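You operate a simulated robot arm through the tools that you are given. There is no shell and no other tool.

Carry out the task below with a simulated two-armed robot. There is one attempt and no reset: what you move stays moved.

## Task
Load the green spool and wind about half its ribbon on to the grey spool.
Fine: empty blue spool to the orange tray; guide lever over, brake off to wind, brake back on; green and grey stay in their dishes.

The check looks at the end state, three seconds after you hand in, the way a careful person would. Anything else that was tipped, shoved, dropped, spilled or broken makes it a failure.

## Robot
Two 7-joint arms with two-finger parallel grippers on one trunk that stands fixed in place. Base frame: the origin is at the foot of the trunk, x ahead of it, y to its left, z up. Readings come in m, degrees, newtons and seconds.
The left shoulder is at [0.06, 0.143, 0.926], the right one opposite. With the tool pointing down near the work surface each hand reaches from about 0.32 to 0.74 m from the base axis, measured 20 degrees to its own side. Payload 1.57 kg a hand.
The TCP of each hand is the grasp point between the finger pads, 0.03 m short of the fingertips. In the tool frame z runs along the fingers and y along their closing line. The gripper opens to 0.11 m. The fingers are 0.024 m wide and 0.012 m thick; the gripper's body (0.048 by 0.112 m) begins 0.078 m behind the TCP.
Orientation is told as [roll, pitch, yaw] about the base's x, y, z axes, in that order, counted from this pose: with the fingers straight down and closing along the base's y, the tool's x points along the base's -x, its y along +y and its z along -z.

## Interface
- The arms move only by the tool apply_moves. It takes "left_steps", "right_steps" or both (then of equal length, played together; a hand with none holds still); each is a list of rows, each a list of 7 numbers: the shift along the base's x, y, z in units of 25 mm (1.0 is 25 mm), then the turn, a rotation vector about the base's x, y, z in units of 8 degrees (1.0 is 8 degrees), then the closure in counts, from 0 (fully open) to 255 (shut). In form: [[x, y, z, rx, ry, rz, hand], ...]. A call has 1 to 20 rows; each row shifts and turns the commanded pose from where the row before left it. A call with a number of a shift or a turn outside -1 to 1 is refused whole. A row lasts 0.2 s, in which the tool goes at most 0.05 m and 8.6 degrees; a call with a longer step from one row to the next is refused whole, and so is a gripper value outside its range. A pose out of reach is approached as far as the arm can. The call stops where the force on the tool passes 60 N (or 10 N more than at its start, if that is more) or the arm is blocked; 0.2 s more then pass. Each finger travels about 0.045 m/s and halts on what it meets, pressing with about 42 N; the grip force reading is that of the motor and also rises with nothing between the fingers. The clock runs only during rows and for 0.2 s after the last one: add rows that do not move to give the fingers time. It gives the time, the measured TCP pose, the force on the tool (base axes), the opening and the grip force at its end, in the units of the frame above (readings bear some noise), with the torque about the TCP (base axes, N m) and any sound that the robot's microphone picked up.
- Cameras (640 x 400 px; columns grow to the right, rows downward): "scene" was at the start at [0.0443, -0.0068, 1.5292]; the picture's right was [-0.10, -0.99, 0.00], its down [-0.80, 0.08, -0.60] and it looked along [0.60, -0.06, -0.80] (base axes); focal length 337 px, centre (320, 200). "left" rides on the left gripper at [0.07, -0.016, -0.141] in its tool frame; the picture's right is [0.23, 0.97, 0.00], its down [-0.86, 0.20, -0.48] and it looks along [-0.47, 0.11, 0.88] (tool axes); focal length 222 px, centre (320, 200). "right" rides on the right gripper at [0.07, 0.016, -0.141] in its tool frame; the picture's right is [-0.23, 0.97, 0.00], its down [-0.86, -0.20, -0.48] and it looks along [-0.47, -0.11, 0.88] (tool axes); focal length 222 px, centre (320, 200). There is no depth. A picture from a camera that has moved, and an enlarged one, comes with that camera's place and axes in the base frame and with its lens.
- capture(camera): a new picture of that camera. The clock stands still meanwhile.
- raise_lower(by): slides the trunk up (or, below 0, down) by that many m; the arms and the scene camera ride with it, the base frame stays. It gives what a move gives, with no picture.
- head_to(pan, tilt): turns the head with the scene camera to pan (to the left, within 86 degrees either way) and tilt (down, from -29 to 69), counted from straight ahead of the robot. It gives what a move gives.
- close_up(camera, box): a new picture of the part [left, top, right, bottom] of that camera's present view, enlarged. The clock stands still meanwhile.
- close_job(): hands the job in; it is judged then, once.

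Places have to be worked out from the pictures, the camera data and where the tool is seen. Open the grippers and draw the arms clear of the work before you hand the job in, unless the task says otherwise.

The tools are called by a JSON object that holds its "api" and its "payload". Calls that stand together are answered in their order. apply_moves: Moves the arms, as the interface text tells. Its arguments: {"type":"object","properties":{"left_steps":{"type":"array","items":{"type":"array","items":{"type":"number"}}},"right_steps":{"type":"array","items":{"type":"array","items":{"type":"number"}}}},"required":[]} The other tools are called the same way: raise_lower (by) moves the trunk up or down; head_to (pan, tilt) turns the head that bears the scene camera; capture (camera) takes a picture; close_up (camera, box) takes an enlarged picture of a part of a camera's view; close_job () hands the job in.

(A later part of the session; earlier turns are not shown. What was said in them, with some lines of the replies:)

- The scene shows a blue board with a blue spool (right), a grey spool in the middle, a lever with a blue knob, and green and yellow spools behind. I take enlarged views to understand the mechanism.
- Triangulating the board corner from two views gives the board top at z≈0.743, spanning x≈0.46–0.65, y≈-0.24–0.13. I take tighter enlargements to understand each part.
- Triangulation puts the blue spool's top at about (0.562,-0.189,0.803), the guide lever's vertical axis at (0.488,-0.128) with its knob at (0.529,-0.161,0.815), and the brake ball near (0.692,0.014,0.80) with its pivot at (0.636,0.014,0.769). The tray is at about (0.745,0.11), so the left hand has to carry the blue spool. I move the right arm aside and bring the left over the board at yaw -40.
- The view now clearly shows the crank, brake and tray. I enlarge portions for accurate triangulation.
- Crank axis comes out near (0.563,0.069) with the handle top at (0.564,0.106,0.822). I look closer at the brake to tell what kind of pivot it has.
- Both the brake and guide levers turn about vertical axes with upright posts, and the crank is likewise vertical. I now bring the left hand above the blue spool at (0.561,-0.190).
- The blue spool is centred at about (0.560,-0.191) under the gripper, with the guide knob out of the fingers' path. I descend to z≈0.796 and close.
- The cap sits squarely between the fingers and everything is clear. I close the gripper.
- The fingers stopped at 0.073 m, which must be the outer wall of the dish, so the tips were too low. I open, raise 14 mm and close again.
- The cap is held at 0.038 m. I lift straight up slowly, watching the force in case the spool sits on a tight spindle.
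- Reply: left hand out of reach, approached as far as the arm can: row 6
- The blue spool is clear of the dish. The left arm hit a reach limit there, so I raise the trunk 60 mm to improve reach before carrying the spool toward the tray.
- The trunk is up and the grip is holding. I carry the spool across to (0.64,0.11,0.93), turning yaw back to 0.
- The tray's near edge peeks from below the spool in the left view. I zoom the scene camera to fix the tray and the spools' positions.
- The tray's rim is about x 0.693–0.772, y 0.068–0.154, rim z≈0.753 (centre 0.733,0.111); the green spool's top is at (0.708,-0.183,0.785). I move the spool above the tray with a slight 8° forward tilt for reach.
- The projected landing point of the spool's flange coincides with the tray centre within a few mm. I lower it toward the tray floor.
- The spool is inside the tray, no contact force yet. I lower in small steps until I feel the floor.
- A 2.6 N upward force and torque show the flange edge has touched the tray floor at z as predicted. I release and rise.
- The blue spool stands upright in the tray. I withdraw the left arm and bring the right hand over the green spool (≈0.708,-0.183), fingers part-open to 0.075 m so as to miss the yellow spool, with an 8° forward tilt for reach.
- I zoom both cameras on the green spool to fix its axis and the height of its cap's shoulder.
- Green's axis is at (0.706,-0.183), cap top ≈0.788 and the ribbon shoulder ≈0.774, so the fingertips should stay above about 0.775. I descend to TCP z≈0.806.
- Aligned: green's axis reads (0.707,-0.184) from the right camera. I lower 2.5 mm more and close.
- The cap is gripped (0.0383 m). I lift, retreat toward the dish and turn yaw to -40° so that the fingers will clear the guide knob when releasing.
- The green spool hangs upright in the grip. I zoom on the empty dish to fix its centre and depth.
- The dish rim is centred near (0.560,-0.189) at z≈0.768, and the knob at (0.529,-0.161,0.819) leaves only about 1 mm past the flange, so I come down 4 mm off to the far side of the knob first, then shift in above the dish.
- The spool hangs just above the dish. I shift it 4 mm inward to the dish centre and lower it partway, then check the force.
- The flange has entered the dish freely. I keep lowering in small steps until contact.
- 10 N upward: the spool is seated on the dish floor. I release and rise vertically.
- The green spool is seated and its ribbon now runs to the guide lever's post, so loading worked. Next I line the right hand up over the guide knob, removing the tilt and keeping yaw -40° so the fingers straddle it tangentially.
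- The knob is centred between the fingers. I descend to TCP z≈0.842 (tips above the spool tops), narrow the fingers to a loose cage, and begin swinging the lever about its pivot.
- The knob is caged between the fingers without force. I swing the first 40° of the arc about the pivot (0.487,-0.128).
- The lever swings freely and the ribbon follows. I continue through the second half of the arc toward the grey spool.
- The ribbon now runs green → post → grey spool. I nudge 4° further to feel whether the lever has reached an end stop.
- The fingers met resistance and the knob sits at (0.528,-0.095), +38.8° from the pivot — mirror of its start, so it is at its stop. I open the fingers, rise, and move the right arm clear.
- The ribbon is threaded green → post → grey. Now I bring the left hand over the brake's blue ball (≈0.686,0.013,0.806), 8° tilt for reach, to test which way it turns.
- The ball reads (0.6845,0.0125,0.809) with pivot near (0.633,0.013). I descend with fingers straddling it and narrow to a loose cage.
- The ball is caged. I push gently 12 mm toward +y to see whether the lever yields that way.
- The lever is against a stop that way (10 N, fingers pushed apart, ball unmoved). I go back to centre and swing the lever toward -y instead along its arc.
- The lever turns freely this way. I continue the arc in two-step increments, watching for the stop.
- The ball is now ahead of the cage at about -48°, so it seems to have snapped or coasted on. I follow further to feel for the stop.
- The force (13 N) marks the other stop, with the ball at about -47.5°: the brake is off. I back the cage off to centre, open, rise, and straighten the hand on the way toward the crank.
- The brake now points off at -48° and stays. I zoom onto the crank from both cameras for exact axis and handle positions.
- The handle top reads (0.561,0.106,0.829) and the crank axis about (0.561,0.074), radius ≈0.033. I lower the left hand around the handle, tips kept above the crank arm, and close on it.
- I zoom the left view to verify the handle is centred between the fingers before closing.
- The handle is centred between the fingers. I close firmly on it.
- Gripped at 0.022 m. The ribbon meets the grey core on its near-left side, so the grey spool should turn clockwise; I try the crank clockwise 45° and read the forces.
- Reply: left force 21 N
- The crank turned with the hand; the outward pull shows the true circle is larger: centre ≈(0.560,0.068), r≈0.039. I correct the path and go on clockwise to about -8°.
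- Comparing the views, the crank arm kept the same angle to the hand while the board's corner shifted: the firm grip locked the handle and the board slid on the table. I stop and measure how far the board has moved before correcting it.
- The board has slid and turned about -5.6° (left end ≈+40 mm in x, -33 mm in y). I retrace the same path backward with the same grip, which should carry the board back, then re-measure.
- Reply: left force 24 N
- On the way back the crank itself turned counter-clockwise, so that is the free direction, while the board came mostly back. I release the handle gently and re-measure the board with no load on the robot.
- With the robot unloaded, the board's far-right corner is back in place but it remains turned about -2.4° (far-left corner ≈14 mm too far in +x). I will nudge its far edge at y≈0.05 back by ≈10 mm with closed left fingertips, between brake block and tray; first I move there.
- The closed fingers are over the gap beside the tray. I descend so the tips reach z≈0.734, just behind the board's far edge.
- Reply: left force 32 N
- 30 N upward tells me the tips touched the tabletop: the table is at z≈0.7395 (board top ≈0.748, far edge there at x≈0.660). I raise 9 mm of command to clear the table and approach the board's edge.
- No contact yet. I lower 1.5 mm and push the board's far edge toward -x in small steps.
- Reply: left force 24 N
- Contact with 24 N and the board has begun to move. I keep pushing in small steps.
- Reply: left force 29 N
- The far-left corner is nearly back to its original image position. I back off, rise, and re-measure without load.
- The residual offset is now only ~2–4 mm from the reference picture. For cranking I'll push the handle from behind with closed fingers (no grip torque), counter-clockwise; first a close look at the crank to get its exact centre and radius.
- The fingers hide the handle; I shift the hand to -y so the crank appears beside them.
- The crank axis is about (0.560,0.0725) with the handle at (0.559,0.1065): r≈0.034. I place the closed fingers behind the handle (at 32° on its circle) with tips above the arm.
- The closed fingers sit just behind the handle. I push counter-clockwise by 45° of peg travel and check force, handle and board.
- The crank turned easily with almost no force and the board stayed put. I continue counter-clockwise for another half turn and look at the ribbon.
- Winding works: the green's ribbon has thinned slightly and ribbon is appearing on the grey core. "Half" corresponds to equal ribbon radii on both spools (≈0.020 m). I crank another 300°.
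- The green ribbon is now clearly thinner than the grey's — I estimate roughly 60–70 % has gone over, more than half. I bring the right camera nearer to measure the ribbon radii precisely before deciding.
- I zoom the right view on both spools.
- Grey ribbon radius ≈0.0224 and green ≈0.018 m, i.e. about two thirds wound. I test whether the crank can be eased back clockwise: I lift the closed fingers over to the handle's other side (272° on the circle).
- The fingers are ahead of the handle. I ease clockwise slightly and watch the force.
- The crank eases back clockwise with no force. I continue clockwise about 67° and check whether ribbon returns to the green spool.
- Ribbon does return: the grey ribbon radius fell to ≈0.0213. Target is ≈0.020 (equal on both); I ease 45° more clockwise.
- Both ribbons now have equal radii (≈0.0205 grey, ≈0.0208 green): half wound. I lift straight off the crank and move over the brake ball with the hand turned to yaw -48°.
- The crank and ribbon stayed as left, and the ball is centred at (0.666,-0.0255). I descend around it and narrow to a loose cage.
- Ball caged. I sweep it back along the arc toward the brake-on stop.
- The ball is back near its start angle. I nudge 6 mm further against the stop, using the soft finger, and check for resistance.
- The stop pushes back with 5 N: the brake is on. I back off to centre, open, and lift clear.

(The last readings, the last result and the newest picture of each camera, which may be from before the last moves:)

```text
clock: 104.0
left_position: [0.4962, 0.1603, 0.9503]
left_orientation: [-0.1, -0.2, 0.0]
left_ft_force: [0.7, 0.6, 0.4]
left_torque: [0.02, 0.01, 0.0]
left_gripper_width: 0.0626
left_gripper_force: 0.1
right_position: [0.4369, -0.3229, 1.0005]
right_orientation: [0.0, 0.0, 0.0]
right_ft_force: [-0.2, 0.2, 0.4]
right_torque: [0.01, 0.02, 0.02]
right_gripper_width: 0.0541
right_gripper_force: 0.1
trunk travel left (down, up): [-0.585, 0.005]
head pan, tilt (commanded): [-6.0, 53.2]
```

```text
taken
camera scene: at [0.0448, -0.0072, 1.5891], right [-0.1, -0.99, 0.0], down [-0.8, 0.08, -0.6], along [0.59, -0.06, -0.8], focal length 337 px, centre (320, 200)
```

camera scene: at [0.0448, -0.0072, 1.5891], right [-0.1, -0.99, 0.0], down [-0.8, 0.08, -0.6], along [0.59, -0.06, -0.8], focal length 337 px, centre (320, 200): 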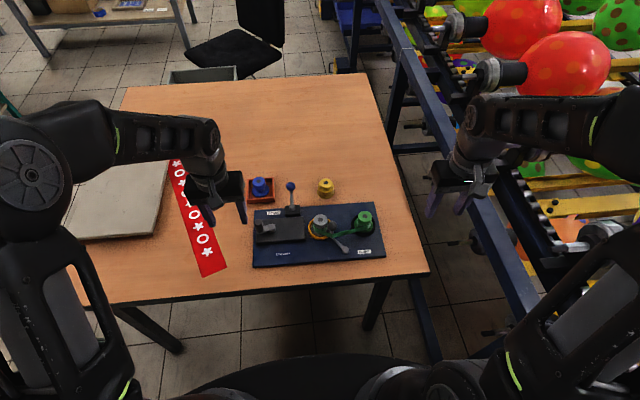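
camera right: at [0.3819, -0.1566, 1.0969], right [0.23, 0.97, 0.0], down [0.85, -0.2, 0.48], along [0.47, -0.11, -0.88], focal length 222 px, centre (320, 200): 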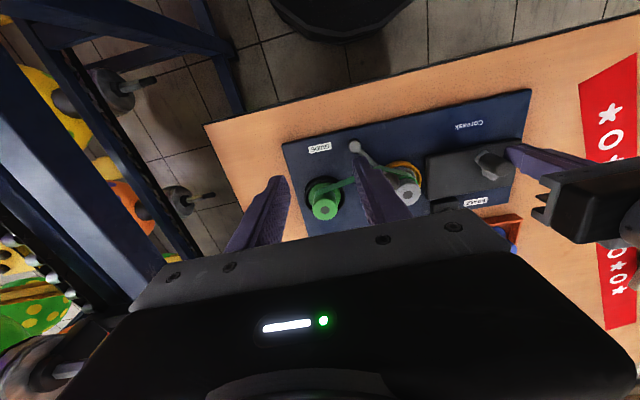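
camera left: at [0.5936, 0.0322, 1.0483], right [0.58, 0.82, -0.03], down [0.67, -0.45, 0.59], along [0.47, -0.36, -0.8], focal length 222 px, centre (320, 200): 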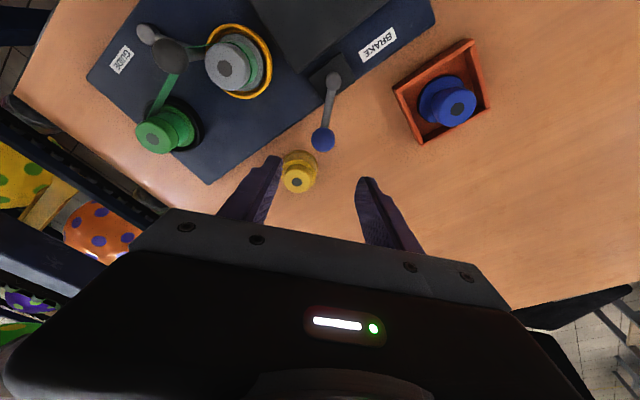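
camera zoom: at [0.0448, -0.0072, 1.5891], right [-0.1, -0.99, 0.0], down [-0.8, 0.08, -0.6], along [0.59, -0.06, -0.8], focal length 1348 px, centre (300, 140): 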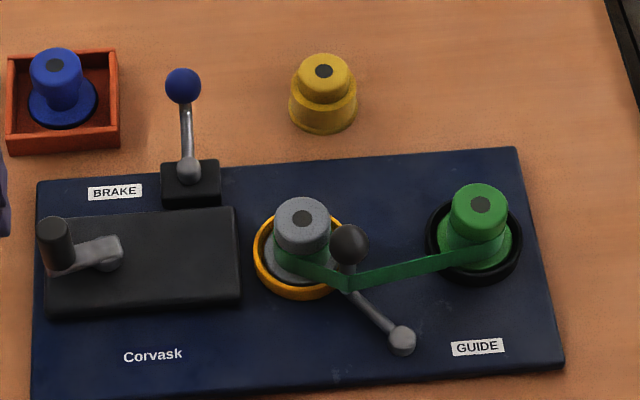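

Brake is on, lever over, ribbon half-wound, blue in the tray, board within ~3 mm of its original place. I open both grippers fully and draw the arms clear of the work.

{"api": "apply_moves", "payload": {"left_steps": [[-0.5, 0.9, 0.5, 0, 0, 0, 60], [-0.5, 0.9, 0.5, 0, 0, 0, 0], [-0.5, 0.9, 0.5, 0, 0, 0, 0], [-0.5, 0.9, 0.5, 0, 0, 0, 0], [-0.5, 0.9, 0.5, 0, 0, 0, 0], [-0.5, 0.9, 0.5, 0, 0, 0, 0], [0, 0, 0, 0, 0, 0, 0], [0, 0, 0, 0, 0, 0, 0]], "right_steps": [[-0.3, -0.6, 0.5, 0, 0, 0, 60], [-0.3, -0.6, 0.5, 0, 0, 0, 0], [-0.3, -0.6, 0.5, 0, 0, 0, 0], [-0.3, -0.6, 0.5, 0, 0, 0, 0], [-0.3, -0.6, 0.5, 0, 0, 0, 0], [-0.3, -0.6, 0.5, 0, 0, 0, 0], [0, 0, 0, 0, 0, 0, 0], [0, 0, 0, 0, 0, 0, 0]]}}

{"api": "capture", "payload": {"camera": "scene"}}

{"api": "close_up", "payload": {"camera": "scene", "box": [305, 200, 385, 250]}}

{"api": "close_up", "payload": {"camera": "scene", "box": [235, 165, 345, 245]}}

```text
clock: 105.8
left_position: [0.4226, 0.2951, 1.0256]
left_orientation: [0.0, -0.1, -0.1]
left_ft_force: [0.7, -0.6, -0.4]
left_torque: [0.0, 0.01, -0.01]
left_gripper_width: 0.1099
left_gripper_force: 0.1
right_position: [0.3903, -0.412, 1.0782]
right_orientation: [0.0, -0.2, 0.0]
right_ft_force: [-0.1, -0.2, -0.1]
right_torque: [0.0, 0.0, -0.02]
right_gripper_width: 0.1102
right_gripper_force: 0.0
trunk travel left (down, up): [-0.585, 0.005]
head pan, tilt (commanded): [-6.0, 53.2]
```

```text
taken
camera scene: at [0.0439, -0.0067, 1.5892], right [-0.1, -0.99, 0.0], down [-0.8, 0.08, -0.6], along [0.6, -0.06, -0.8], focal length 337 px, centre (320, 200)
```

scene: 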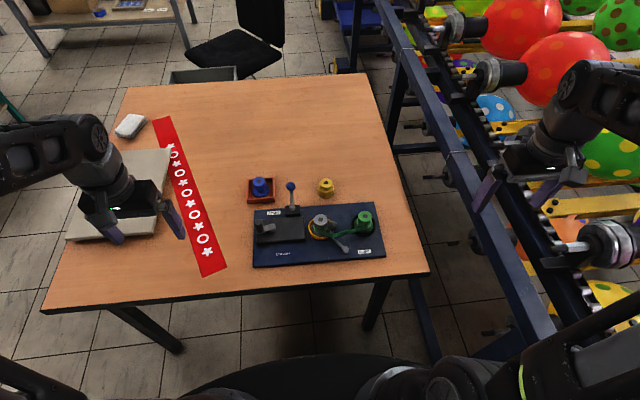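

```text
8.00 times, centred on (345, 225) of scene
camera zoom: at [0.0439, -0.0067, 1.5892], right [-0.1, -0.99, 0.0], down [-0.8, 0.08, -0.6], along [0.6, -0.06, -0.8], focal length 2697 px, centre (120, 0)
```

zoom: 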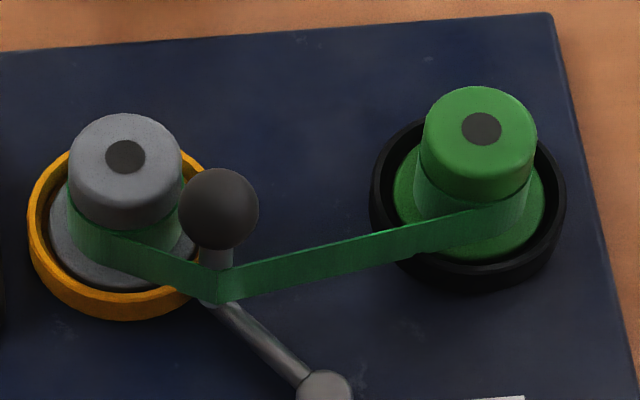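

```text
5.00 times, centred on (290, 205) of scene
camera zoom: at [0.0439, -0.0067, 1.5892], right [-0.1, -0.99, 0.0], down [-0.8, 0.08, -0.6], along [0.6, -0.06, -0.8], focal length 1686 px, centre (470, 175)
```

zoom: 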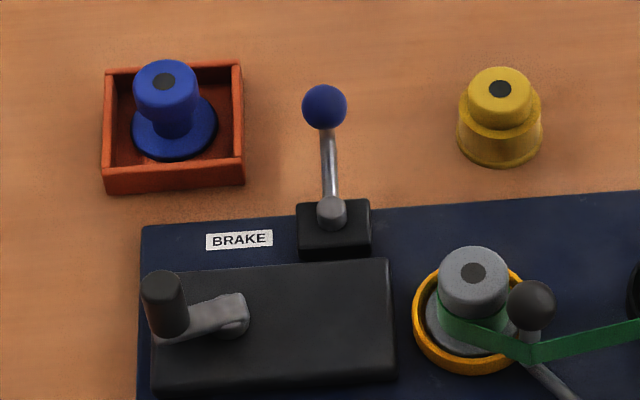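

The final pictures show equal ribbon on the green and grey spools. The guide is over at its stop, the brake is back on and blue stands in the tray; yellow is untouched and both arms are clear. The board did slide during my first cranking attempt, and I pushed it back to within about 3 mm. I hand the job in.

{"api": "close_job", "payload": {}}

```text
The job is handed in.
```

The job is handed in. About half of the green ribbon is now on the grey spool, and both spools are still in their dishes. I judged "half" by the ribbon radius being the same on both spools, about 0.0205 m on grey and 0.021 m on green.

- **Blue spool:** it is standing upright in the orange tray.
- **Guide lever:** it is over at its far stop, with the ribbon running from green past its post to grey.
- **Brake:** it was off for the winding and is back on against its stop.
- **Arms:** both grippers are open and the arms are clear of the work.

**The board was moved:** my first try at the crank, with a firm grip, made the whole board slide. The left end went about 4 cm and the board turned about 5 degrees. I pushed it back to within about 3 mm overall. The right end is still about 4–5 mm nearer the robot, and the board is turned by about half a degree. Nothing on it tipped or came out of place.

**Ribbon overshoot:** I wound too far at first, to roughly two thirds. I then turned the crank back until the two ribbon radii matched.
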